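You operate a simulated robot arm through the tools that you are given. There is no shell and no other tool. Be economical: measure what you need, move in short steps, check, and stop when the job is done.

You are at the controls of a simulated robot arm. One attempt, no reset.

Task
Wake both screens, pump the microscope down and switch the beam on.
Fine: lock the drawer latch before you pump; wait for VACUUM.

It is judged by the outcome, as a careful person would: the job done as asked, and still so three seconds after it is handed in. It fails if anything else is knocked over, pushed out of place, dropped, spilled or broken.

Robot
A 6-joint arm with a two-finger parallel gripper on a trunk, on a base that drives. Base frame: it is fixed to the floor where the robot stands at the start and does not move with it; the origin is under the middle of the robot, x ahead of it, y to its left, z up; the surface under the hand at the start is at about z = 0.76. Lengths are in m, angles in rad, forces in N, time in s.
With the tool pointing down near the work surface it reaches from about 0.36 to 0.82 m from the robot's upright axis, wherever it stands. Its first joint turns from -2.897 to 2.897 rad. Places, roughly: beam key [0.6, 0, 0.8]; button of the desk mouse [0.6, -0.1, 0.8]; copy key of the card reader [0.6, -0.7, 0.8]; drawer latch [0.4, 1.1, 0.9]; focus knob of the knob box [0.6, 0.1, 0.8]; hold key of the desk keyboard [0.6, 0.4, 0.8]; left screen [0.8, 0.6, 1]; left screen button [0.8, 0.4, 0.9]; light knob of the knob box [0.6, 0.1, 0.8]; mode knob of the knob box [0.7, 0.1, 0.8]; orange key marked clear [0.7, 0.4, 0.8]; place knob of the knob box [0.7, 0.3, 0.8]; right screen [0.8, 0.1, 1]; right screen button [0.8, 0, 0.9]; round button [0.5, 1, 1.3]; save key of the desk keyboard [0.6, 0.4, 0.8]. Payload 3.91 kg.
Tool frame: the origin (TCP) lies between the finger pads and is the grasp point; the fingertips stand 0.03 m ahead of it; z points along the fingers, y is the line along which they close. Largest opening 0.11 m; finger width 0.02, thickness 0.01; the body of the gripper, 0.048 by 0.112 m, starts 0.055 m behind the TCP.
Orientation is that of the tool frame in the base frame, as a unit quaternion [w, x, y, z]. With the fingers straight down and closing along the base's y, the tool's x points along the base's -x, its y along +y and its z along -z.

Tools
- The arm moves only by the tool jog_arm. Its argument "steps" is one flat list of numbers, 7 for each row, row after row: the shift along the base's x, y, z in m, then the turn, a rotation vector about the base's x, y, z in rad, then the gripper command, from -1 (shut) to 1 (fully open), values between in proportion. In form: [dx, dy, dz, ax, ay, az, hand, dx, dy, dz, ax, ay, az, hand, ...]. A call has 1 to 10 rows; each row shifts and turns the commanded pose from where the row before left it. Each row takes 0.2 s and may step no farther than 0.05 m and 0.15 rad from the row before; otherwise, or with a gripper value out of range, the whole call is refused. A pose out of reach is approached as far as the arm can. The call stops where the force on the tool passes 40 N (or 10 N more than at its start, if that is more) or the arm is blocked; 0.2 s more then pass. The fingers move at their own pace (about 0.045 m/s each) and stop on an object; they squeeze with about 44 N. The grip force told is the motor's: it shows also when the fingers shut on nothing. Time passes only in rows, and 0.2 s behind the last, so rows that do not move let the fingers close. It gives the time, the measured TCP pose, the force on the tool (base axes), the opening and the grip force at its end, in the units of the frame above (readings bear some noise), with the torque about the TCP (base axes, N m) and any sound that the robot's microphone picked up.
- Cameras (640 x 400 px; columns grow to the right, rows downward): "scene" is now at [0.0092, 0.1489, 1.5788]; the picture's right is [0.19, -0.98, 0.00], its down [-0.57, -0.11, -0.82] and it looks along [0.80, 0.16, -0.58] (base axes); focal length 214 px, centre (320, 200). "wrist" rides on the gripper at [0.077, 0.007, -0.114] in the tool frame; the picture's right is [-0.09, 1.00, 0.00], its down [-0.80, -0.07, -0.59] and it looks along [-0.59, -0.05, 0.80] (tool axes); focal length 270 px, centre (320, 200). There is no depth. A picture from a camera that has moved, and an enlarged one, comes with that camera's place and axes in the base frame and with its lens.
- grab_frame(camera): a new picture of that camera. The clock stands still meanwhile.
- raise_lower(by): slides the trunk up (or, below 0, down) by that many m; the arm and the scene camera ride with it, the base frame stays. It gives what a move gives, with no picture.
- base_move(legs): drives the robot by 1 to 6 legs, each [ahead, turn to the left] in m and rad, along the robot's own axes; the way and the turn of a leg run together, so that a leg with both is an arc; at most 1.5 m and 3.142 rad a leg. The arm and the cameras ride along, it lands a little off, and it stops where it bumps. It gives what a move gives.
- pan_tilt(pan, tilt): turns the head with the scene camera to pan (to the left, within 2.705 rad either way) and tilt (down, from -0.506 to 1.204), counted from straight ahead of the robot. It gives what a move gives.
- close_up(camera, box): a new picture of the part [left, top, right, bottom] of that camera's present view, enlarged. The clock stands still meanwhile.
- hand_in(): hands the job in; it is judged then, once.

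Work in short steps. Places have to be worked out from the pictures, the camera data and where the tool is seen: move nearer, look again, correct. Check each grasp and each placing, and mend what went wrong. You have 120 turns and 82 pictures in all, those below and enlarged ones among them. Open the gripper and draw the arm clear of the work before you hand the job in, unless the task says otherwise; then end with one line.

The tools are called after "Request:" as name(argument=value, ...) on one line, values as JSON. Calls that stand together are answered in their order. jog_arm: Moves the arm, as the interface text tells. Its arguments: {"type":"object","properties":{"steps":{"type":"array"}},"required":["steps"]} The other tools are called the same way: raise_lower (by) slides the trunk up or down; base_move (legs) drives the base; pan_tilt (pan, tilt) turns the head that bears the scene camera; grab_frame (camera) takes a picture; close_up (camera, box) takes an enlarged picture of a part of a camera's view; hand_in () hands the job in.

At the start:

```text
time_s: 0.0
tool_pos: [0.2901, 0.2985, 1.3912]
orientation: [0.0, -0.005, 1.0, 0.0]
force: [-0.4, -0.1, -0.6]
ft_torque: [-0.02, 0.02, -0.03]
gripper_width: 0.1103
grip_force: 0.0
trunk travel left (down, up): [-0.525, 0.085]
robot x, y, heading: [0.0001, -0.0222, 0.0]
head pan, tilt: [0.197, 0.614]
```

scene: 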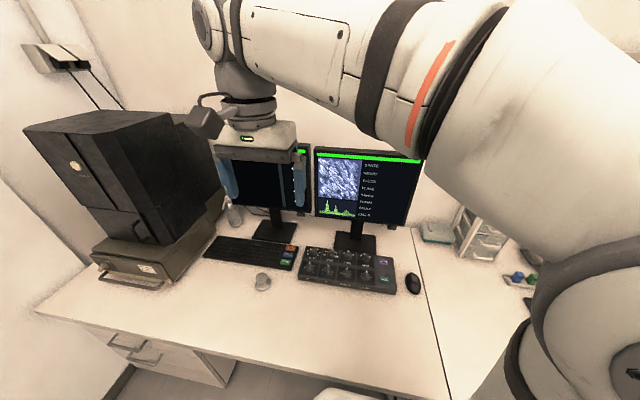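
wrist: 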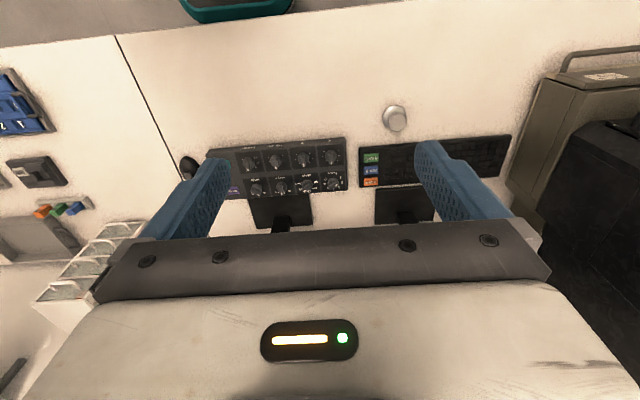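

I start by looking closer at the screens and the microscope in the scene view.

Request:
close_up(camera="scene", box=[200, 130, 440, 300])

Request:
close_up(camera="scene", box=[10, 90, 250, 300])

```text
2.35 times, centred on (320, 215) of scene
camera zoom: at [0.0092, 0.1489, 1.5788], right [0.19, -0.98, 0.0], down [-0.57, -0.11, -0.82], along [0.8, 0.16, -0.58], focal length 505 px, centre (320, 165)
```

zoom: 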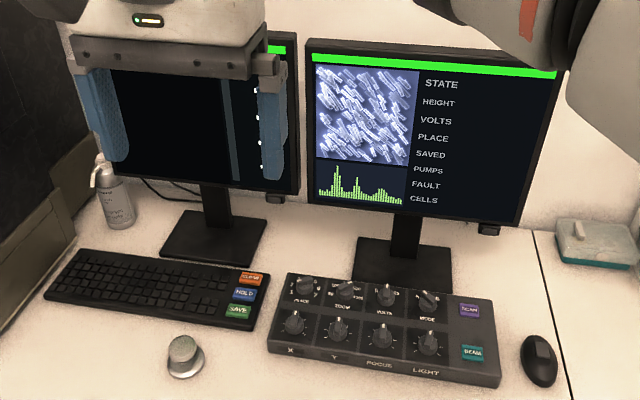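

```text
1.90 times, centred on (130, 195) of scene
camera zoom: at [0.0092, 0.1489, 1.5788], right [0.19, -0.98, 0.0], down [-0.57, -0.11, -0.82], along [0.8, 0.16, -0.58], focal length 408 px, centre (682, 210)
```

zoom: 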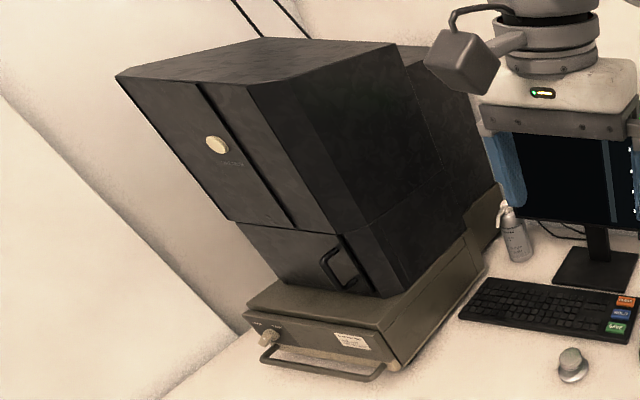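

The right monitor seems to have a small button tab under its lower right corner. I turn the hand about its axis so that the wrist camera will sit on top when the tool points forward.

Request:
jog_arm(steps=[0, 0, 0, 0, 0, 0.15, -1, 0, 0, 0, 0, 0, 0.15, -1, 0, 0, 0, 0, 0, 0.15, -1, 0, 0, 0, 0, 0, 0.15, -1, 0, 0, 0, 0, 0, 0.15, -1, 0, 0, 0, 0, 0, 0.15, -1, 0, 0, 0, 0, 0, 0.15, -1, 0, 0, 0, 0, 0, 0.15, -1, 0, 0, 0, 0, 0, 0.15, -1, 0, 0, 0, 0, 0, 0.15, -1])

Request:
jog_arm(steps=[0, 0, 0, 0, 0, 0.15, -1, 0, 0, 0, 0, 0, 0.15, -1, 0, 0, 0, 0, 0, 0.15, -1, 0, 0, 0, 0, 0, 0.15, -1, 0, 0, 0, 0, 0, 0.15, -1, 0, 0, 0, 0, 0, 0.15, -1, 0, 0, 0, 0, 0, 0.15, -1, 0, 0, 0, 0, 0, 0.15, -1, 0, 0, 0, 0, 0, 0.15, -1, 0, 0, 0, 0, 0, 0.15, -1])

```text
time_s: 2.2
tool_pos: [0.2902, 0.2981, 1.3914]
orientation: [0.0, -0.686, 0.727, 0.0]
force: [-0.2, -0.7, 0.4]
ft_torque: [0.0, -0.03, -0.02]
gripper_width: 0.0
grip_force: 37.6
trunk travel left (down, up): [-0.525, 0.085]
robot x, y, heading: [-0.0002, -0.016, 0.002]
head pan, tilt: [0.197, 0.614]
```

```text
time_s: 4.4
tool_pos: [0.29, 0.2989, 1.3922]
orientation: [0.0, 0.998, -0.065, 0.0]
force: [-0.1, -0.5, -0.4]
ft_torque: [-0.01, 0.01, -0.02]
gripper_width: 0.0
grip_force: 37.9
trunk travel left (down, up): [-0.525, 0.085]
robot x, y, heading: [0.0009, -0.0178, -0.001]
head pan, tilt: [0.197, 0.614]
```

The yaw works. Now I finish it and tilt the tool forward about 0.9 rad, then look.

Request:
jog_arm(steps=[0, 0, 0, 0, 0, 0.13, -1, 0, 0, 0, 0, -0.15, 0, -1, 0, 0, 0, 0, -0.15, 0, -1, 0, 0, 0, 0, -0.15, 0, -1, 0, 0, 0, 0, -0.15, 0, -1, 0, 0, 0, 0, -0.15, 0, -1, 0, 0, 0, 0, -0.15, 0, -1, 0, 0, 0, 0, -0.15, 0, -1])

Request:
grab_frame(camera="wrist")

Request:
grab_frame(camera="scene")

```text
time_s: 6.2
tool_pos: [0.2894, 0.2991, 1.3908]
orientation: [-0.001, 0.865, -0.001, 0.503]
force: [-0.3, -0.5, 0.1]
ft_torque: [0.01, -0.03, 0.0]
gripper_width: 0.0
grip_force: 37.6
trunk travel left (down, up): [-0.525, 0.085]
robot x, y, heading: [-0.0005, -0.0187, 0.002]
head pan, tilt: [0.197, 0.614]
```

```text
77 pictures are left
camera wrist: at [0.2293, 0.2911, 1.5155], right [-0.04, -1.0, -0.08], down [-0.91, 0.07, -0.4], along [0.4, 0.05, -0.91], focal length 270 px, centre (320, 200)
```

wrist: 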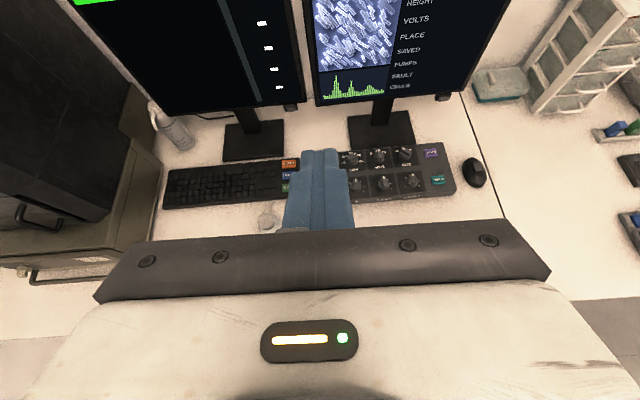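

```text
76 pictures are left
camera scene: at [0.0091, 0.1489, 1.5788], right [0.19, -0.98, 0.0], down [-0.57, -0.11, -0.82], along [0.8, 0.16, -0.58], focal length 214 px, centre (320, 200)
```

scene: 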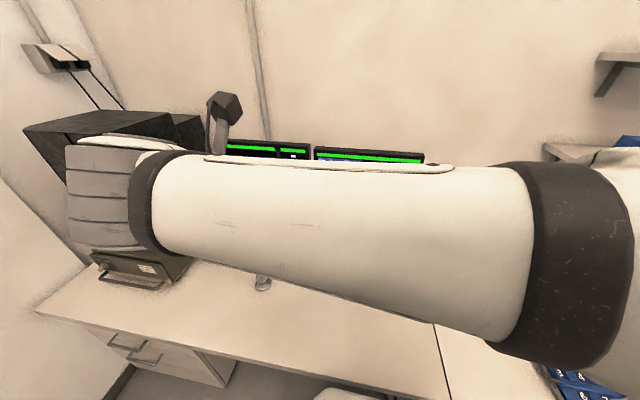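

The wrist camera is upright and clear now. I lower and advance to view the monitor buttons closely.

Request:
jog_arm(steps=[0.02, -0.03, -0.04, 0, -0.08, 0, -1, 0.02, -0.03, -0.04, 0, -0.08, 0, -1, 0.02, -0.03, -0.04, 0, -0.08, 0, -1, 0.02, -0.03, -0.04, 0, -0.08, 0, -1, 0.02, -0.03, -0.04, 0, -0.08, 0, -1, 0.02, -0.03, -0.04, 0, -0.08, 0, -1])

Request:
grab_frame(camera="wrist")

```text
refused: row 1 steps farther than a row can; nothing moved
```

```text
75 pictures are left
camera wrist: at [0.2293, 0.2911, 1.5155], right [-0.04, -1.0, -0.08], down [-0.91, 0.07, -0.4], along [0.4, 0.05, -0.91], focal length 270 px, centre (320, 200)
```

wrist: 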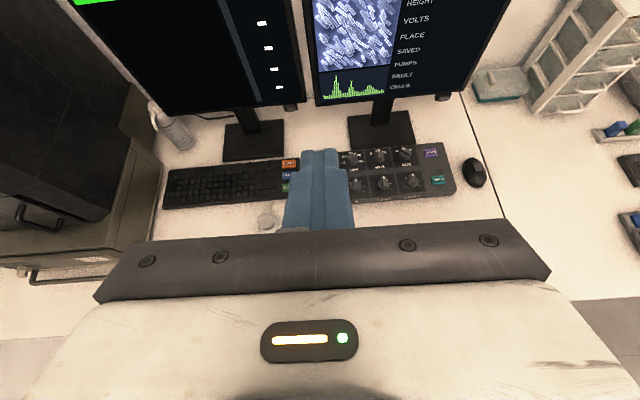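

The row was just over the length limit; I shorten it.

Request:
jog_arm(steps=[0.02, -0.025, -0.035, 0, -0.07, 0, -1, 0.02, -0.025, -0.035, 0, -0.07, 0, -1, 0.02, -0.025, -0.035, 0, -0.07, 0, -1, 0.02, -0.025, -0.035, 0, -0.07, 0, -1, 0.02, -0.025, -0.035, 0, -0.07, 0, -1, 0.02, -0.025, -0.035, 0, -0.07, 0, -1, 0.02, -0.025, -0.035, 0, 0, 0, -1, 0.02, -0.025, -0.035, 0, 0, 0, -1])

Request:
grab_frame(camera="wrist")

```text
time_s: 8.0
tool_pos: [0.4965, 0.151, 1.1426]
orientation: [-0.001, 0.742, -0.002, 0.67]
force: [-0.3, -0.3, -0.5]
ft_torque: [-0.02, 0.01, -0.01]
gripper_width: 0.0
grip_force: 37.6
out of reach, approached as far as the arm can: row 5, 6, 7, 8
trunk travel left (down, up): [-0.525, 0.085]
robot x, y, heading: [0.0008, -0.0215, 0.002]
head pan, tilt: [0.197, 0.614]
```

```text
74 pictures are left
camera wrist: at [0.3918, 0.1432, 1.2312], right [-0.01, -1.0, -0.09], down [-0.67, 0.07, -0.74], along [0.74, 0.05, -0.67], focal length 270 px, centre (320, 200)
```

wrist: 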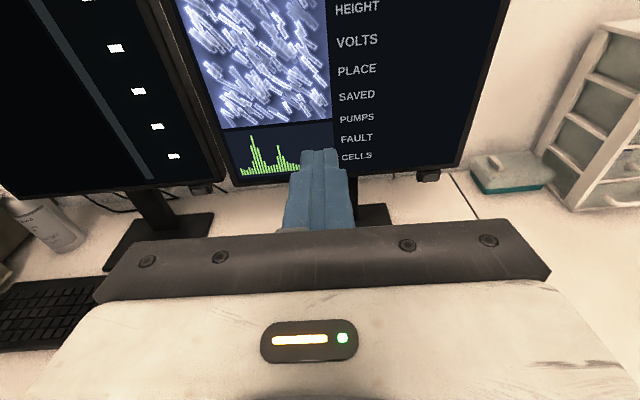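

Reach is awkward at this height, so I lower the trunk by 0.2 m (fingertips at x≈0.53, z≈0.94, clear of the monitors), then look.

Request:
raise_lower(by=-0.2)

Request:
grab_frame(camera="wrist")

Request:
grab_frame(camera="scene")

```text
time_s: 10.2
tool_pos: [0.4963, 0.1508, 0.9423]
orientation: [0.0, 0.743, -0.002, 0.67]
force: [-0.2, 0.3, -0.2]
ft_torque: [0.0, 0.0, -0.03]
gripper_width: 0.0
grip_force: 37.9
trunk travel left (down, up): [-0.325, 0.285]
robot x, y, heading: [0.0015, -0.02, -0.001]
head pan, tilt: [0.197, 0.614]
```

```text
73 pictures are left
camera wrist: at [0.3905, 0.1436, 1.0319], right [-0.01, -1.0, -0.09], down [-0.67, 0.07, -0.74], along [0.74, 0.05, -0.67], focal length 270 px, centre (320, 200)
```

wrist: 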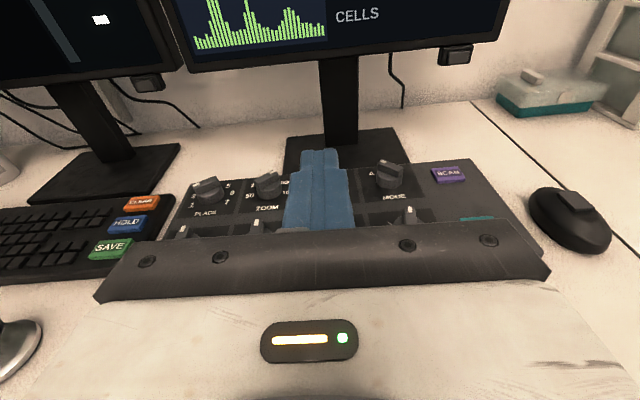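

```text
72 pictures are left
camera scene: at [0.0093, 0.1488, 1.3789], right [0.19, -0.98, 0.0], down [-0.57, -0.11, -0.82], along [0.8, 0.16, -0.58], focal length 214 px, centre (320, 200)
```

scene: 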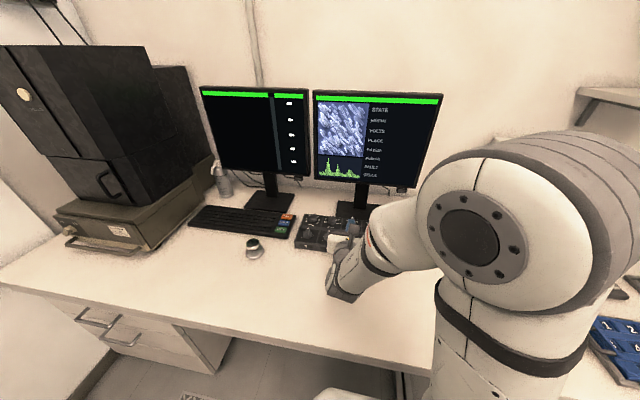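

I enlarge the screens and the button blocks under their bezels.

Request:
close_up(camera="scene", box=[190, 75, 450, 265])

Request:
close_up(camera="wrist", box=[400, 20, 500, 82])

```text
2.11 times, centred on (320, 170) of scene
camera zoom: at [0.0093, 0.1488, 1.3789], right [0.19, -0.98, 0.0], down [-0.57, -0.11, -0.82], along [0.8, 0.16, -0.58], focal length 452 px, centre (320, 263)
```

zoom: 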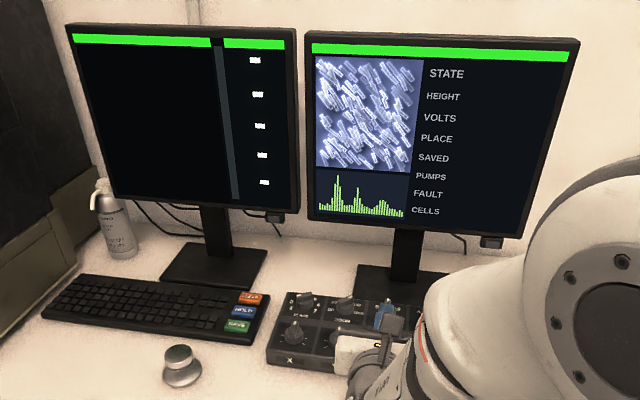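

```text
6.40 times, centred on (450, 51) of wrist
camera zoom: at [0.3905, 0.1436, 1.0319], right [-0.01, -1.0, -0.09], down [-0.67, 0.07, -0.74], along [0.74, 0.05, -0.67], focal length 1730 px, centre (-512, 1154)
```

zoom: 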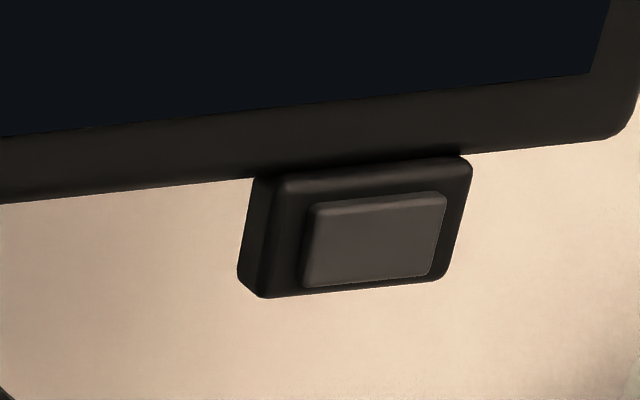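

The buttons face forward on small blocks. Triangulating: right button ≈ (0.774, −0.03, 0.917), left ≈ (0.782, 0.391, 0.923). I move toward a stand-off before the right one.

Request:
jog_arm(steps=[0.02, -0.04, -0.005, 0, 0, 0, -1, 0.02, -0.04, -0.005, 0, 0, 0, -1, 0.03, -0.035, -0.005, 0, 0, 0, -1, 0.03, -0.035, -0.005, 0, 0, 0, -1, 0.03, -0.03, -0.005, 0, 0, 0, -1, 0.03, 0, 0, 0, 0, 0, -1])

Request:
grab_frame(camera="wrist")

```text
time_s: 11.6
tool_pos: [0.6479, 0.0644, 0.9344]
orientation: [0.002, 0.743, -0.003, 0.669]
force: [-0.2, -0.3, -0.5]
ft_torque: [0.0, -0.01, -0.02]
gripper_width: 0.0
grip_force: 37.6
out of reach, approached as far as the arm can: row 1, 3, 4, 5, 6
trunk travel left (down, up): [-0.325, 0.285]
robot x, y, heading: [0.0032, -0.0195, -0.008]
head pan, tilt: [0.197, 0.614]
```

```text
69 pictures are left
camera wrist: at [0.5426, 0.0584, 1.0231], right [-0.02, -1.0, -0.09], down [-0.67, 0.08, -0.73], along [0.74, 0.04, -0.67], focal length 270 px, centre (320, 200)
```

wrist: 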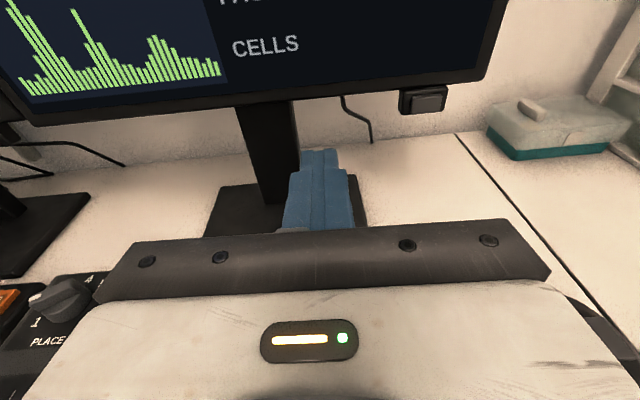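

Something limits motion to the right at this heading. I try letting the hand yaw a little to the right with the move.

Request:
jog_arm(steps=[0, -0.02, 0, 0, 0, -0.08, -1, 0, -0.02, 0, 0, 0, -0.08, -1, 0, -0.02, 0, 0, 0, -0.08, -1])

```text
time_s: 12.4
tool_pos: [0.6481, 0.0051, 0.9334]
orientation: [0.081, 0.737, -0.091, 0.665]
force: [0.7, 0.0, 0.5]
ft_torque: [-0.02, -0.06, 0.01]
gripper_width: 0.0
grip_force: 37.5
trunk travel left (down, up): [-0.325, 0.285]
robot x, y, heading: [0.0008, -0.0159, -0.003]
head pan, tilt: [0.197, 0.614]
```

Yawing freed it. I go to a stand-off 3 cm before the right button and look.

Request:
jog_arm(steps=[0.02, -0.007, -0.006, 0, 0, -0.02, -1, 0.02, -0.007, -0.006, 0, 0, -0.02, -1, 0.02, -0.007, -0.006, 0, 0, -0.02, -1])

Request:
grab_frame(camera="wrist")

Request:
close_up(camera="scene", box=[300, 80, 460, 240])

```text
time_s: 13.2
tool_pos: [0.7089, -0.0147, 0.9166]
orientation: [0.099, 0.734, -0.112, 0.663]
force: [0.8, -1.0, -0.6]
ft_torque: [0.02, 0.04, 0.03]
gripper_width: 0.0002
grip_force: 37.8
trunk travel left (down, up): [-0.325, 0.285]
robot x, y, heading: [0.0018, -0.0203, -0.006]
head pan, tilt: [0.197, 0.614]
```

```text
68 pictures are left
camera wrist: at [0.6062, 0.0086, 1.004], right [-0.31, -0.95, -0.09], down [-0.62, 0.27, -0.74], along [0.72, -0.17, -0.67], focal length 270 px, centre (320, 200)
```

wrist: 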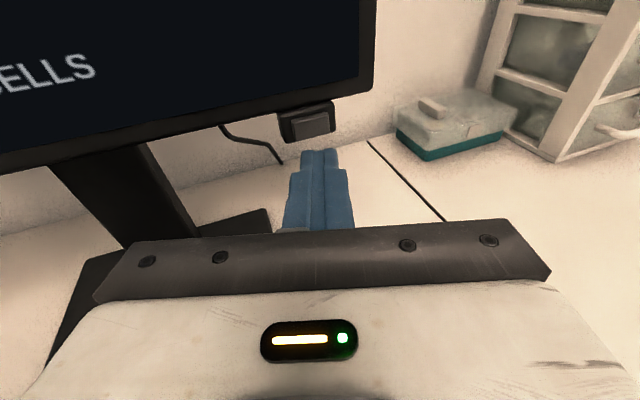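

```text
2.50 times, centred on (380, 160) of scene
camera zoom: at [0.0094, 0.1488, 1.3788], right [0.19, -0.98, 0.0], down [-0.57, -0.11, -0.82], along [0.8, 0.16, -0.58], focal length 536 px, centre (170, 300)
```

zoom: 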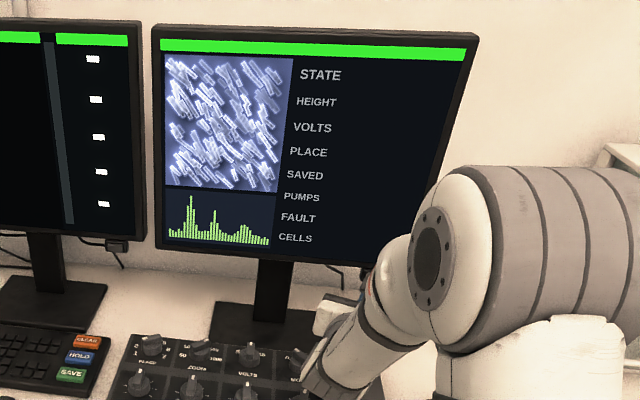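

Button refined to ≈(0.776, −0.031, 0.918); my tip is at ≈(0.738, −0.024, 0.914). I advance gently to press.

Request:
jog_arm(steps=[0.012, -0.0025, 0.001, 0, 0, 0, -1, 0.012, -0.0025, 0.001, 0, 0, 0, -1, 0.006, -0.001, 0.001, 0, 0, 0, -1, 0.004, -0.001, 0, 0, 0, 0, -1, 0.004, 0, 0, 0, 0, 0, -1])

Request:
grab_frame(camera="wrist")

```text
time_s: 14.4
tool_pos: [0.7446, -0.0217, 0.918]
orientation: [0.1, 0.735, -0.112, 0.662]
force: [-25.1, 2.6, -3.5]
ft_torque: [-0.04, -0.07, 0.05]
gripper_width: 0.0
grip_force: 37.3
trunk travel left (down, up): [-0.325, 0.285]
robot x, y, heading: [0.0003, -0.0212, 0.0]
head pan, tilt: [0.197, 0.614]
heard: click
```

```text
66 pictures are left
camera wrist: at [0.6414, 0.0015, 1.007], right [-0.31, -0.95, -0.09], down [-0.62, 0.27, -0.73], along [0.72, -0.17, -0.67], focal length 270 px, centre (320, 200)
```

wrist: 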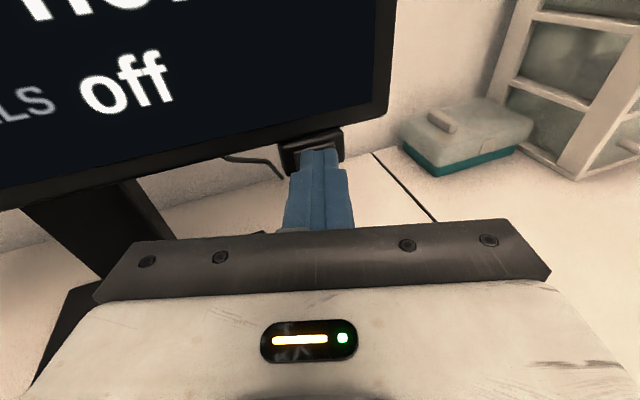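

A click and the right screen woke with values. I withdraw and look at its contents.

Request:
jog_arm(steps=[-0.02, 0.003, 0, 0, 0, 0, -1, -0.04, 0.005, 0, 0, 0, 0, -1, -0.01, 0.04, 0, 0, 0, 0.06, -1, 0, 0.045, 0, 0, 0, 0.06, -1, 0, 0.045, 0, 0, 0, 0.06, -1, 0, 0.045, 0, 0, 0, 0.06, -1, 0, 0.045, 0, 0, 0, 0.06, -1, 0, 0.045, 0, 0, 0, 0.06, -1, 0, 0.045, 0, 0, 0, 0.06, -1])

Request:
close_up(camera="scene", box=[190, 75, 450, 265])

Request:
grab_frame(camera="wrist")

```text
time_s: 16.4
tool_pos: [0.6768, 0.2966, 0.9187]
orientation: [-0.04, 0.741, 0.043, 0.669]
force: [-0.4, 0.0, 1.2]
ft_torque: [-0.04, 0.03, 0.0]
gripper_width: 0.0
grip_force: 37.6
trunk travel left (down, up): [-0.325, 0.285]
robot x, y, heading: [0.002, -0.0188, -0.002]
head pan, tilt: [0.197, 0.614]
```

```text
2.11 times, centred on (320, 170) of scene
camera zoom: at [0.0094, 0.1488, 1.3788], right [0.2, -0.98, 0.0], down [-0.57, -0.11, -0.82], along [0.8, 0.16, -0.58], focal length 452 px, centre (320, 263)
```

zoom: 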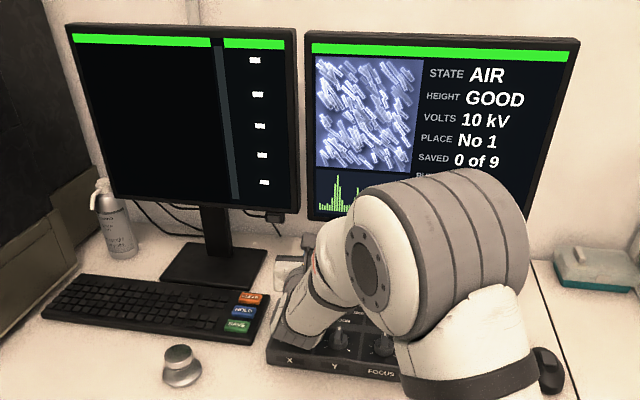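

```text
64 pictures are left
camera wrist: at [0.5735, 0.2752, 1.0074], right [0.11, -0.99, -0.09], down [-0.68, -0.01, -0.74], along [0.73, 0.14, -0.67], focal length 270 px, centre (320, 200)
```

wrist: 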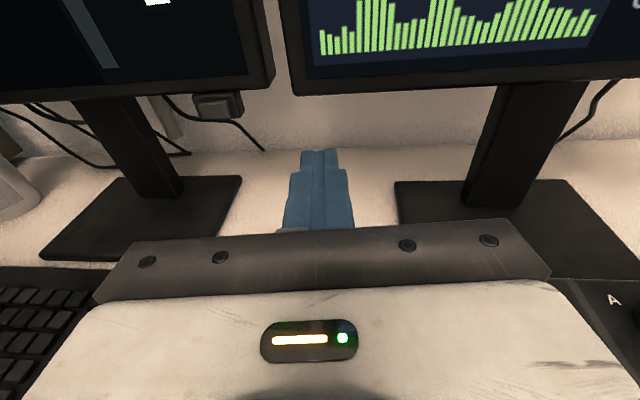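

State reads AIR. Left button ≈ (0.78, 0.391, 0.922). I line up in front of it.

Request:
jog_arm(steps=[0.005, 0.03, 0.001, 0, 0, 0, -1, 0.01, 0.03, 0.001, 0, 0, 0, -1, 0.015, 0.027, 0.002, 0, 0, 0, -1])

Request:
grab_frame(camera="wrist")

```text
time_s: 17.2
tool_pos: [0.7068, 0.3832, 0.9218]
orientation: [-0.041, 0.741, 0.044, 0.668]
force: [-1.0, -0.1, -0.3]
ft_torque: [0.0, -0.01, 0.02]
gripper_width: 0.0
grip_force: 38.3
trunk travel left (down, up): [-0.325, 0.285]
robot x, y, heading: [0.0032, -0.0211, -0.002]
head pan, tilt: [0.197, 0.614]
```

```text
63 pictures are left
camera wrist: at [0.6028, 0.3625, 1.0105], right [0.11, -0.99, -0.09], down [-0.68, -0.01, -0.73], along [0.73, 0.14, -0.67], focal length 270 px, centre (320, 200)
```

wrist: 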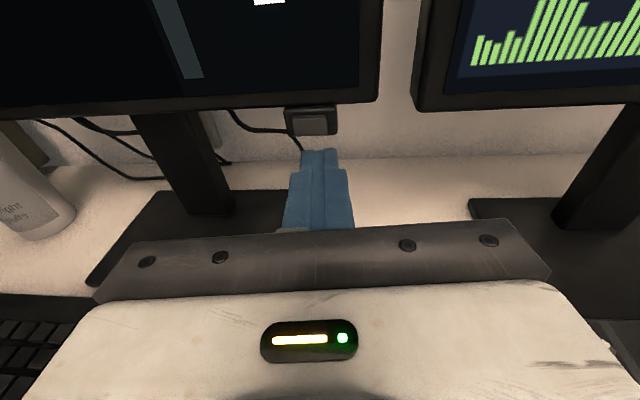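

Aligned. I press the left button gently.

Request:
jog_arm(steps=[0.012, 0.003, 0.001, 0, 0, 0, -1, 0.012, 0.003, 0.001, 0, 0, 0, -1, 0.006, 0.001, 0, 0, 0, 0, -1, 0.005, 0.001, 0, 0, 0, 0, -1, 0.004, 0, 0, 0, 0, 0, -1])

Request:
grab_frame(camera="wrist")

```text
time_s: 18.4
tool_pos: [0.7457, 0.3903, 0.9238]
orientation: [-0.041, 0.741, 0.043, 0.669]
force: [0.2, 0.2, 0.1]
ft_torque: [0.01, 0.01, 0.01]
gripper_width: 0.0001
grip_force: 38.0
trunk travel left (down, up): [-0.325, 0.285]
robot x, y, heading: [0.0002, -0.0202, -0.003]
head pan, tilt: [0.197, 0.614]
```

```text
62 pictures are left
camera wrist: at [0.6417, 0.37, 1.0129], right [0.11, -0.99, -0.09], down [-0.68, -0.01, -0.74], along [0.73, 0.14, -0.67], focal length 270 px, centre (320, 200)
```

wrist: 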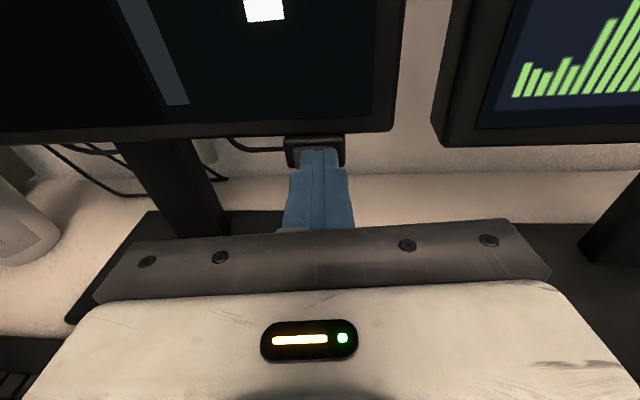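

No contact yet; a few more millimetres forward.

Request:
jog_arm(steps=[0.004, 0, 0, 0, 0, 0, -1, 0.003, 0, 0, 0, 0, 0, -1, 0.003, 0, 0, 0, 0, 0, -1])

```text
time_s: 19.2
tool_pos: [0.7552, 0.3893, 0.9248]
orientation: [-0.041, 0.741, 0.043, 0.669]
force: [-1.8, 0.2, -0.8]
ft_torque: [-0.02, 0.0, -0.01]
gripper_width: 0.0001
grip_force: 37.7
trunk travel left (down, up): [-0.325, 0.285]
robot x, y, heading: [0.0047, -0.0217, -0.004]
head pan, tilt: [0.197, 0.614]
heard: click
```

Click. I withdraw and check both screens.

Request:
jog_arm(steps=[-0.02, 0, 0, 0, 0, 0, -1, -0.05, 0, 0, 0, 0, 0, -1, -0.05, 0, 0.02, 0, 0, 0, -1, -0.04, -0.02, 0.03, 0, 0, 0, -1])

Request:
grab_frame(camera="scene")

Request:
grab_frame(camera="wrist")

```text
refused: row 3 steps farther than a row can; nothing moved
```

```text
61 pictures are left
camera scene: at [0.0092, 0.1489, 1.3788], right [0.19, -0.98, 0.0], down [-0.57, -0.11, -0.82], along [0.8, 0.16, -0.58], focal length 214 px, centre (320, 200)
```

scene: 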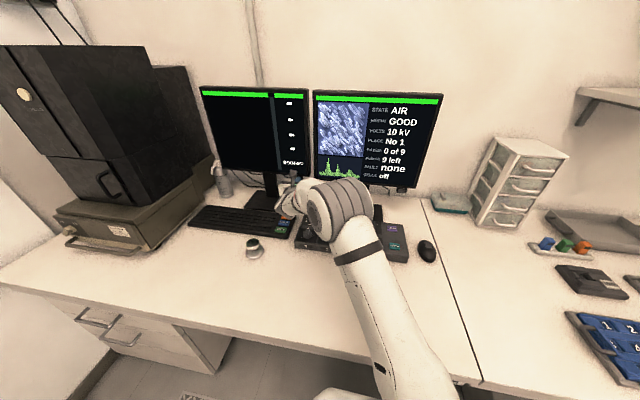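

```text
60 pictures are left
camera wrist: at [0.6515, 0.3703, 1.0133], right [0.11, -0.99, -0.09], down [-0.68, -0.01, -0.74], along [0.73, 0.14, -0.67], focal length 270 px, centre (320, 200)
```

wrist: 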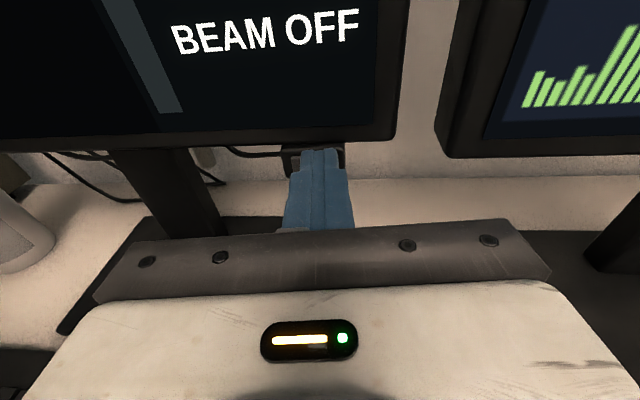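

Both screens are awake. I withdraw the arm and pull it back over the desk, then look left.

Request:
jog_arm(steps=[-0.02, 0, 0, 0, 0, 0, -1, -0.045, 0, 0, 0, 0, 0, -1, -0.04, 0, 0.02, 0, 0, 0, -1, -0.04, -0.02, 0.02, 0, 0, 0, -1, -0.04, -0.02, 0.02, 0, 0, 0, -1, -0.04, 0, 0.02, 0, 0, 0, -1, -0.03, 0, 0.03, 0, 0, 0, -1])

Request:
pan_tilt(pan=0.9, tilt=0.7)

Request:
grab_frame(camera="scene")

```text
time_s: 20.8
tool_pos: [0.4996, 0.35, 1.0348]
orientation: [-0.039, 0.741, 0.042, 0.669]
force: [-0.3, -0.3, 0.8]
ft_torque: [0.03, -0.01, 0.0]
gripper_width: 0.0
grip_force: 37.7
trunk travel left (down, up): [-0.325, 0.285]
robot x, y, heading: [-0.0014, -0.0197, -0.003]
head pan, tilt: [0.197, 0.614]
```

```text
time_s: 21.8
tool_pos: [0.4999, 0.3508, 1.0334]
orientation: [-0.04, 0.741, 0.042, 0.668]
force: [0.4, -0.4, -0.4]
ft_torque: [0.0, 0.0, 0.04]
gripper_width: 0.0004
grip_force: 37.3
trunk travel left (down, up): [-0.325, 0.285]
robot x, y, heading: [0.0007, -0.0204, -0.006]
head pan, tilt: [0.901, 0.7]
```

```text
59 pictures are left
camera scene: at [-0.0241, 0.1982, 1.3715], right [0.78, -0.62, 0.0], down [-0.4, -0.5, -0.76], along [0.48, 0.6, -0.64], focal length 214 px, centre (320, 200)
```

scene: 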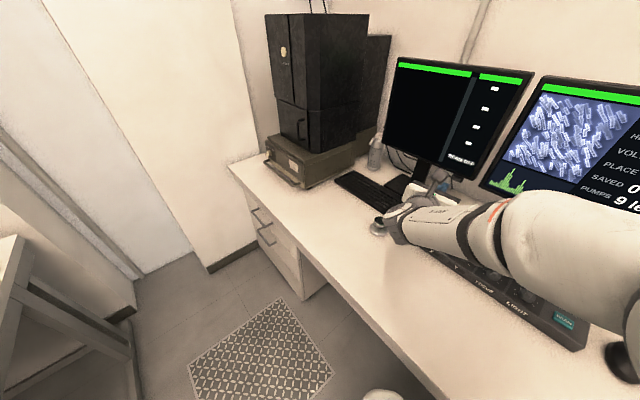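

Desk front edge is at x≈0.235; the floor to the left looks free apart from a stand at the far left. I zoom on the microscope's front and look at the floor.

Request:
close_up(camera="scene", box=[240, 0, 400, 200])

Request:
pan_tilt(pan=1.4, tilt=1.0)

Request:
grab_frame(camera="scene")

```text
2.00 times, centred on (320, 100) of scene
camera zoom: at [-0.0241, 0.1982, 1.3715], right [0.78, -0.62, 0.0], down [-0.4, -0.5, -0.76], along [0.48, 0.6, -0.64], focal length 429 px, centre (320, 400)
```

zoom: 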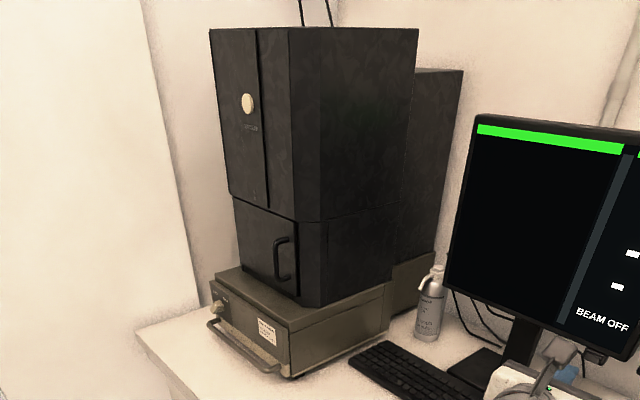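

```text
time_s: 22.8
tool_pos: [0.4996, 0.3503, 1.0344]
orientation: [-0.04, 0.742, 0.042, 0.668]
force: [0.4, -0.2, 0.3]
ft_torque: [0.01, 0.01, 0.01]
gripper_width: 0.0
grip_force: 37.5
trunk travel left (down, up): [-0.325, 0.285]
robot x, y, heading: [0.0018, -0.0197, 0.002]
head pan, tilt: [1.4, 1.0]
```

```text
57 pictures are left
camera scene: at [-0.065, 0.2004, 1.3481], right [0.99, -0.17, 0.0], down [-0.14, -0.83, -0.54], along [0.09, 0.53, -0.84], focal length 214 px, centre (320, 200)
```

scene: 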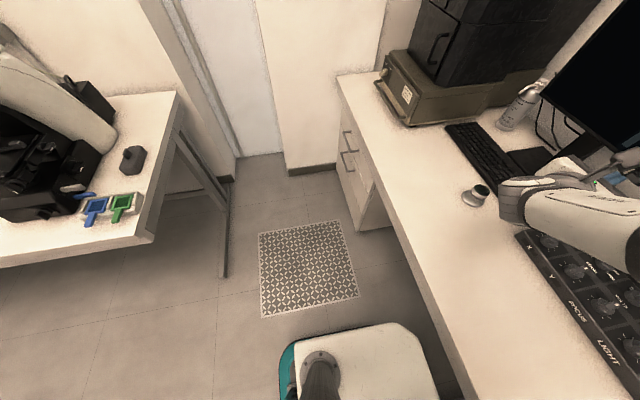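

The white deck at the bottom is my own base (about x −0.22..0.38, y ±0.26); the passage between the left bench (x≈−0.53) and the drawer unit (x≈0.29) is wide enough. First I bring the arm to the middle in front of the robot.

Request:
jog_arm(steps=[-0.01, -0.045, 0.01, 0, 0, -0.06, -1, -0.01, -0.045, 0.01, 0, 0, -0.06, -1, -0.01, -0.045, 0.01, 0, 0, -0.06, -1, -0.01, -0.045, 0.01, 0, 0, -0.06, -1, -0.01, -0.045, 0.01, 0, 0, -0.06, -1, -0.01, -0.045, 0.01, 0, 0, -0.06, -1, 0, -0.045, 0.01, 0, 0, -0.06, -1])

Request:
pan_tilt(pan=-0.1, tilt=0.7)

Request:
grab_frame(camera="scene")

```text
time_s: 24.4
tool_pos: [0.439, 0.0339, 1.1051]
orientation: [0.1, 0.734, -0.113, 0.662]
force: [0.4, 0.2, -0.7]
ft_torque: [-0.01, -0.01, 0.0]
gripper_width: 0.0001
grip_force: 37.2
trunk travel left (down, up): [-0.325, 0.285]
robot x, y, heading: [0.001, -0.0172, -0.001]
head pan, tilt: [1.4, 1.0]
```

```text
time_s: 26.0
tool_pos: [0.439, 0.0355, 1.1044]
orientation: [0.1, 0.734, -0.112, 0.663]
force: [0.1, 0.3, -0.8]
ft_torque: [-0.02, 0.01, 0.0]
gripper_width: 0.0002
grip_force: 37.8
trunk travel left (down, up): [-0.325, 0.285]
robot x, y, heading: [0.0017, -0.0184, -0.006]
head pan, tilt: [-0.099, 0.7]
```

```text
56 pictures are left
camera scene: at [0.0075, 0.1232, 1.3715], right [-0.1, -0.99, 0.0], down [-0.64, 0.06, -0.76], along [0.76, -0.08, -0.64], focal length 214 px, centre (320, 200)
```

scene: 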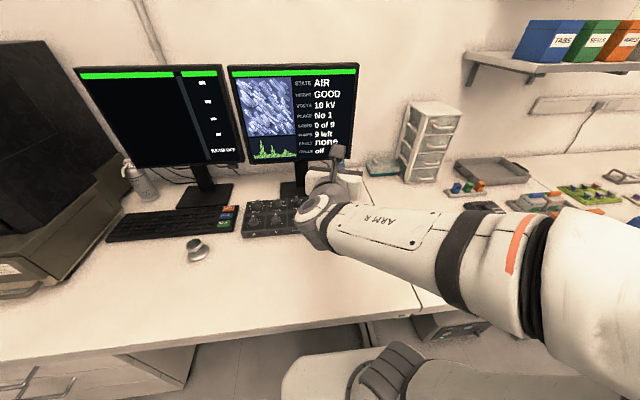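

Arm is central, elbow out to the right. I back up 0.12 m, turn left a quarter turn, and look before driving ahead.

Request:
base_move(legs=[[-0.13, 0], [0, 1.571]])

Request:
grab_frame(camera="scene")

```text
time_s: 31.1
tool_pos: [-0.1805, 0.4201, 1.1049]
orientation: [-0.396, 0.6, 0.438, 0.539]
force: [-0.4, 0.0, -0.1]
ft_torque: [0.02, 0.0, -0.01]
gripper_width: 0.0002
grip_force: 37.6
trunk travel left (down, up): [-0.325, 0.285]
robot x, y, heading: [-0.1432, -0.0189, 1.562]
head pan, tilt: [-0.099, 0.7]
```

```text
55 pictures are left
camera scene: at [-0.2859, -0.0088, 1.3715], right [0.99, -0.11, 0.0], down [-0.07, -0.64, -0.77], along [0.09, 0.76, -0.64], focal length 214 px, centre (320, 200)
```

scene: 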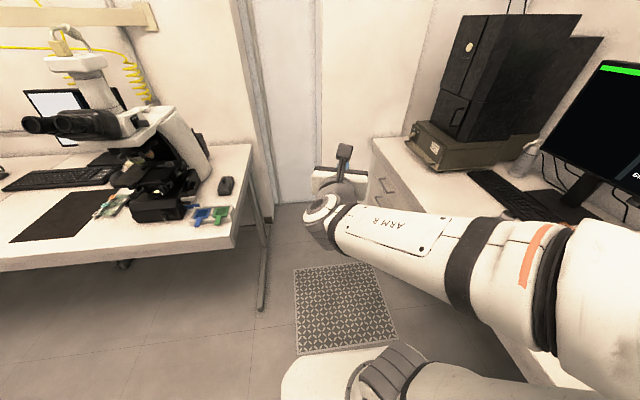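

The lane is clear: bench edge at x≈−0.53, base side at ≈−0.40. I drive ahead 0.62 m and look at the microscope.

Request:
base_move(legs=[[0.62, 0]])

Request:
pan_tilt(pan=-0.75, tilt=0.45)

Request:
grab_frame(camera="scene")

```text
time_s: 34.6
tool_pos: [-0.1726, 1.0478, 1.1046]
orientation: [-0.396, 0.6, 0.439, 0.539]
force: [0.5, 0.0, -0.5]
ft_torque: [-0.01, 0.01, 0.01]
gripper_width: 0.0
grip_force: 37.2
trunk travel left (down, up): [-0.325, 0.285]
robot x, y, heading: [-0.1357, 0.6092, 1.558]
head pan, tilt: [-0.099, 0.7]
```

```text
time_s: 35.6
tool_pos: [-0.1731, 1.0456, 1.1047]
orientation: [-0.398, 0.599, 0.439, 0.539]
force: [-0.5, -0.1, 0.3]
ft_torque: [-0.01, -0.02, 0.01]
gripper_width: 0.0
grip_force: 37.6
trunk travel left (down, up): [-0.325, 0.285]
robot x, y, heading: [-0.1358, 0.6081, 1.559]
head pan, tilt: [-0.75, 0.45]
```

```text
54 pictures are left
camera scene: at [-0.2238, 0.5995, 1.3937], right [0.72, -0.69, 0.0], down [-0.3, -0.31, -0.9], along [0.62, 0.65, -0.44], focal length 214 px, centre (320, 200)
```

scene: 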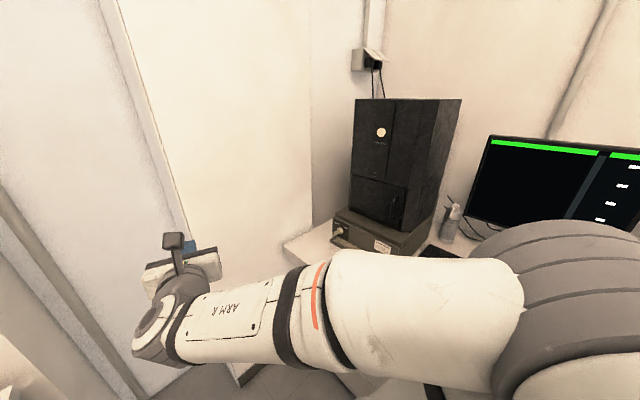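

I zoom onto the microscope's front: latch and round pump button.

Request:
close_up(camera="scene", box=[310, 200, 420, 260])

Request:
close_up(camera="scene", box=[340, 90, 470, 170])

```text
5.82 times, centred on (365, 230) of scene
camera zoom: at [-0.2238, 0.5995, 1.3937], right [0.72, -0.69, 0.0], down [-0.3, -0.31, -0.9], along [0.62, 0.65, -0.44], focal length 1248 px, centre (58, 26)
```

zoom: 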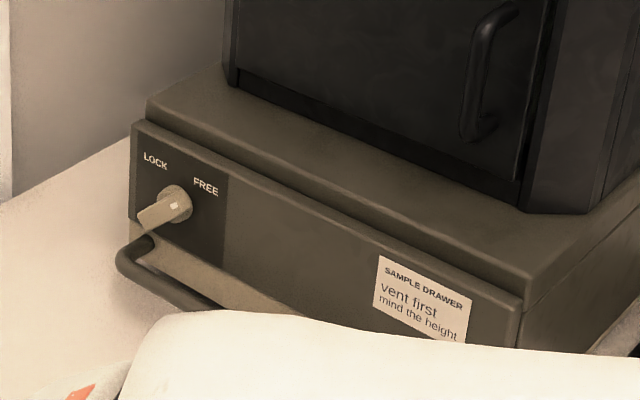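

```text
4.92 times, centred on (405, 130) of scene
camera zoom: at [-0.2238, 0.5995, 1.3937], right [0.72, -0.69, 0.0], down [-0.3, -0.31, -0.9], along [0.62, 0.65, -0.44], focal length 1056 px, centre (-98, 545)
```

zoom: 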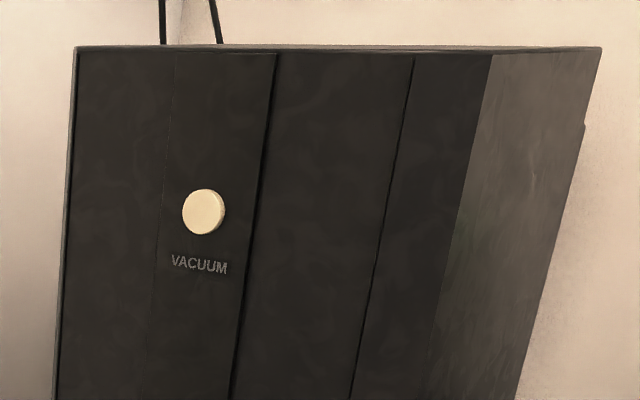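

The latch is a rotary knob at ≈(0.385, 1.12, 0.85), now toward FREE (up-right); LOCK is up-left, so it needs about a −90° turn about +x. The pump button is at ≈(0.475, 1.02, 1.275). I swing the tool to point at +x in front of the latch.

Request:
jog_arm(steps=[0.03, 0, -0.01, 0, 0, -0.12, -1, 0.03, 0, -0.01, 0, 0, -0.12, -1, 0.03, 0, -0.01, 0, 0, -0.12, -1, 0.03, 0, -0.01, 0, 0, -0.12, -1, 0.03, 0, -0.01, 0, 0, -0.12, -1, 0.03, 0, -0.01, 0, 0, -0.12, -1, 0.03, 0, -0.01, 0, 0, -0.12, -1, 0.03, 0, -0.01, 0, 0, -0.12, -1])

Request:
grab_frame(camera="wrist")

```text
time_s: 37.4
tool_pos: [0.0677, 1.047, 1.0248]
orientation: [-0.103, 0.734, 0.112, 0.662]
force: [0.4, 0.0, -0.2]
ft_torque: [0.02, 0.0, 0.0]
gripper_width: 0.0001
grip_force: 37.8
trunk travel left (down, up): [-0.325, 0.285]
robot x, y, heading: [-0.1333, 0.6079, 1.558]
head pan, tilt: [-0.75, 0.45]
```

```text
51 pictures are left
camera wrist: at [-0.0307, 1.0073, 1.1132], right [0.29, -0.95, -0.09], down [-0.66, -0.13, -0.74], along [0.69, 0.27, -0.67], focal length 270 px, centre (320, 200)
```

wrist: 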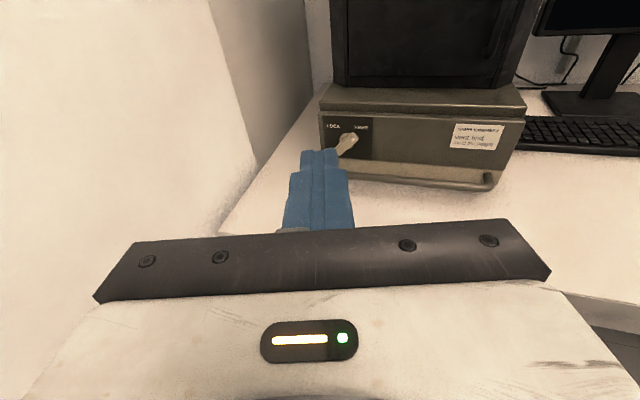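

Good. I move nearer, finish the heading, and look closely at the latch.

Request:
jog_arm(steps=[0.02, 0.005, -0.02, 0, 0, -0.05, -1, 0.02, 0.005, -0.02, 0, 0, -0.05, -1, 0.02, 0.005, -0.02, 0, 0, -0.05, -1, 0.02, 0.005, -0.02, 0, 0, -0.05, -1, 0.02, 0.005, -0.01, 0, 0, -0.05, -1])

Request:
grab_frame(camera="wrist")

Request:
close_up(camera="wrist", box=[260, 60, 420, 160])

```text
time_s: 38.6
tool_pos: [0.1685, 1.072, 0.9341]
orientation: [-0.019, 0.742, 0.019, 0.67]
force: [-0.3, 0.2, 0.3]
ft_torque: [-0.01, -0.02, 0.0]
gripper_width: 0.0
grip_force: 38.0
trunk travel left (down, up): [-0.325, 0.285]
robot x, y, heading: [-0.1342, 0.6103, 1.558]
head pan, tilt: [-0.75, 0.45]
```

```text
50 pictures are left
camera wrist: at [0.0628, 1.0576, 1.0222], right [0.05, -0.99, -0.09], down [-0.68, 0.04, -0.74], along [0.74, 0.09, -0.67], focal length 270 px, centre (320, 200)
```

wrist: 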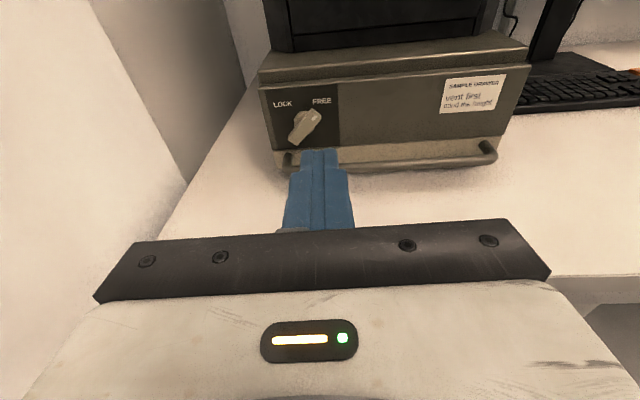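

```text
4.00 times, centred on (340, 110) of wrist
camera zoom: at [0.0628, 1.0576, 1.0222], right [0.05, -0.99, -0.09], down [-0.68, 0.04, -0.74], along [0.74, 0.09, -0.67], focal length 1081 px, centre (240, 560)
```

zoom: 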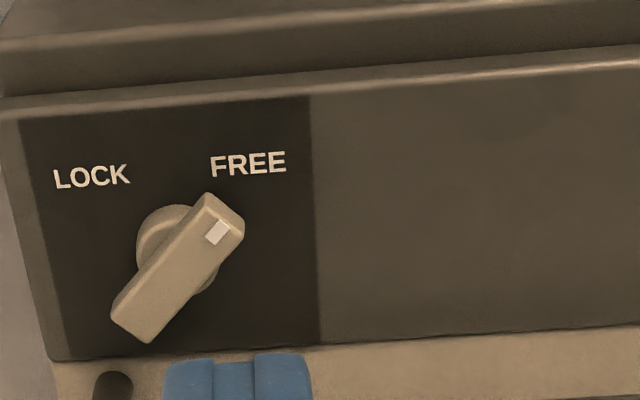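

The knob bar is centred at ≈(0.364, 1.102, 0.869), about 4.4 cm long and 1.4 cm wide, pointing at FREE. I level the tool along x, roll +45° so the fingers will straddle the bar, open to ~4 cm, and stand off.

Request:
jog_arm(steps=[0, 0, 0, 0, -0.1, -0.054, -0.27, 0.01, 0.005, -0.01, 0.131, 0, 0, -0.27, 0.01, 0.005, -0.01, 0.131, 0, 0, -0.27, 0.015, 0.005, -0.01, 0.131, 0, 0, -0.27, 0.015, 0.005, -0.01, 0.131, 0, 0, -0.27, 0.015, 0.005, -0.01, 0.131, 0, 0, -0.27, 0.015, 0.005, -0.015, 0.131, 0, 0, -0.27])

Request:
grab_frame(camera="wrist")

Request:
close_up(camera="scene", box=[300, 180, 440, 270])

```text
time_s: 40.2
tool_pos: [0.2472, 1.1022, 0.8677]
orientation: [-0.272, 0.654, -0.271, 0.652]
force: [0.7, -1.0, 0.3]
ft_torque: [0.01, -0.02, 0.0]
gripper_width: 0.0403
grip_force: 0.1
trunk travel left (down, up): [-0.325, 0.285]
robot x, y, heading: [-0.1349, 0.6044, 1.552]
head pan, tilt: [-0.75, 0.45]
```

```text
48 pictures are left
camera wrist: at [0.1335, 1.0415, 0.9188], right [0.0, -0.64, -0.77], down [-0.6, 0.62, -0.51], along [0.8, 0.46, -0.38], focal length 270 px, centre (320, 200)
```

wrist: 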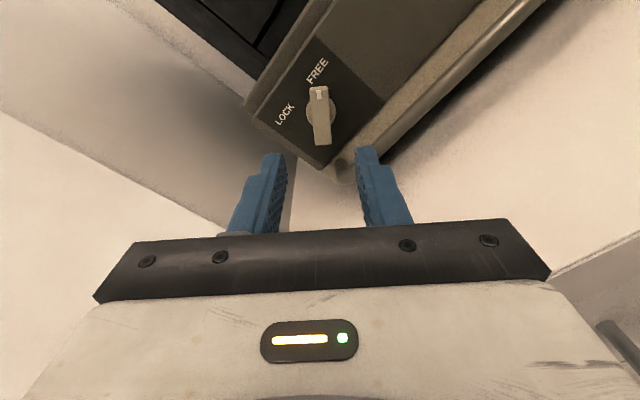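

```text
4.44 times, centred on (370, 225) of scene
camera zoom: at [-0.2238, 0.5997, 1.3937], right [0.72, -0.69, 0.0], down [-0.3, -0.31, -0.9], along [0.62, 0.65, -0.44], focal length 953 px, centre (98, 89)
```

zoom: 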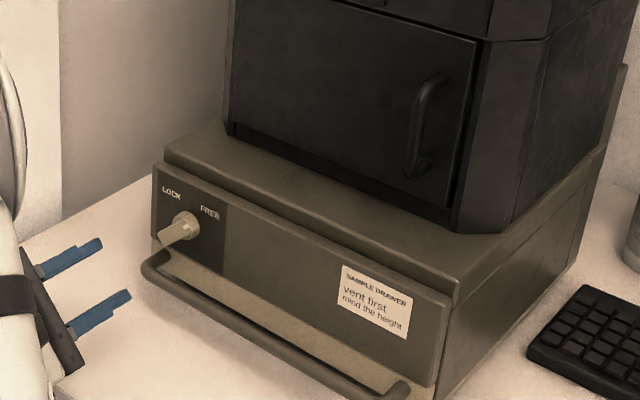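

Well aligned between the fingers. I advance 7.5 cm slowly with a stop on contact, then check.

Request:
jog_arm(steps=[0.02, 0.001, -0.001, 0, 0, 0, -0.27, 0.02, 0.001, -0.001, 0, 0, 0, -0.27, 0.02, 0, 0, 0, 0, 0, -0.27, 0.015, 0, 0, 0, 0, 0, -0.27])

Request:
grab_frame(camera="wrist")

Request:
close_up(camera="scene", box=[300, 180, 440, 270])

```text
time_s: 41.2
tool_pos: [0.3236, 1.1032, 0.8676]
orientation: [-0.272, 0.653, -0.27, 0.653]
force: [0.3, 0.6, 0.1]
ft_torque: [0.0, 0.01, 0.01]
gripper_width: 0.04
grip_force: 0.1
trunk travel left (down, up): [-0.325, 0.285]
robot x, y, heading: [-0.1338, 0.6086, 1.557]
head pan, tilt: [-0.75, 0.45]
```

```text
46 pictures are left
camera wrist: at [0.2093, 1.043, 0.9171], right [0.0, -0.64, -0.77], down [-0.6, 0.62, -0.52], along [0.8, 0.46, -0.38], focal length 270 px, centre (320, 200)
```

wrist: 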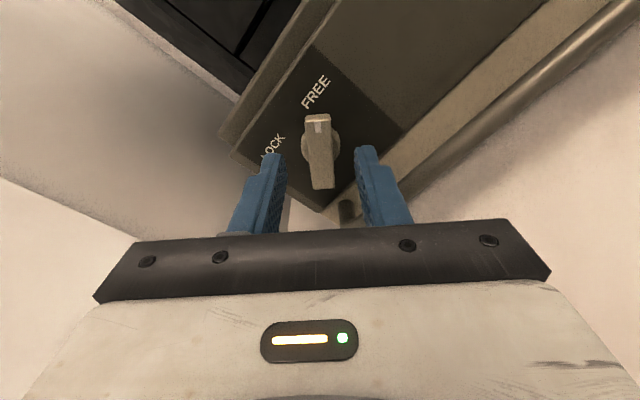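

```text
4.44 times, centred on (370, 225) of scene
camera zoom: at [-0.2238, 0.5998, 1.3937], right [0.72, -0.69, 0.0], down [-0.3, -0.31, -0.9], along [0.62, 0.65, -0.44], focal length 953 px, centre (98, 89)
```

zoom: 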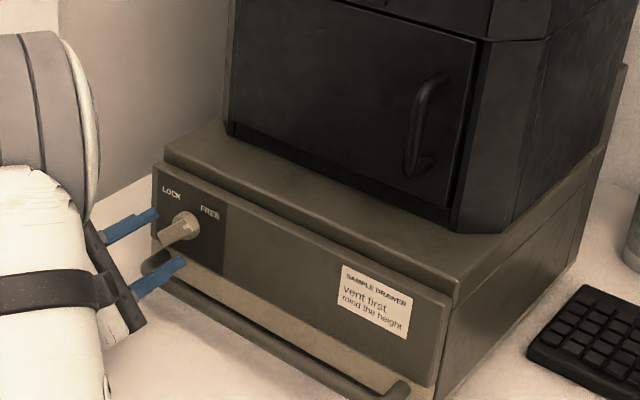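

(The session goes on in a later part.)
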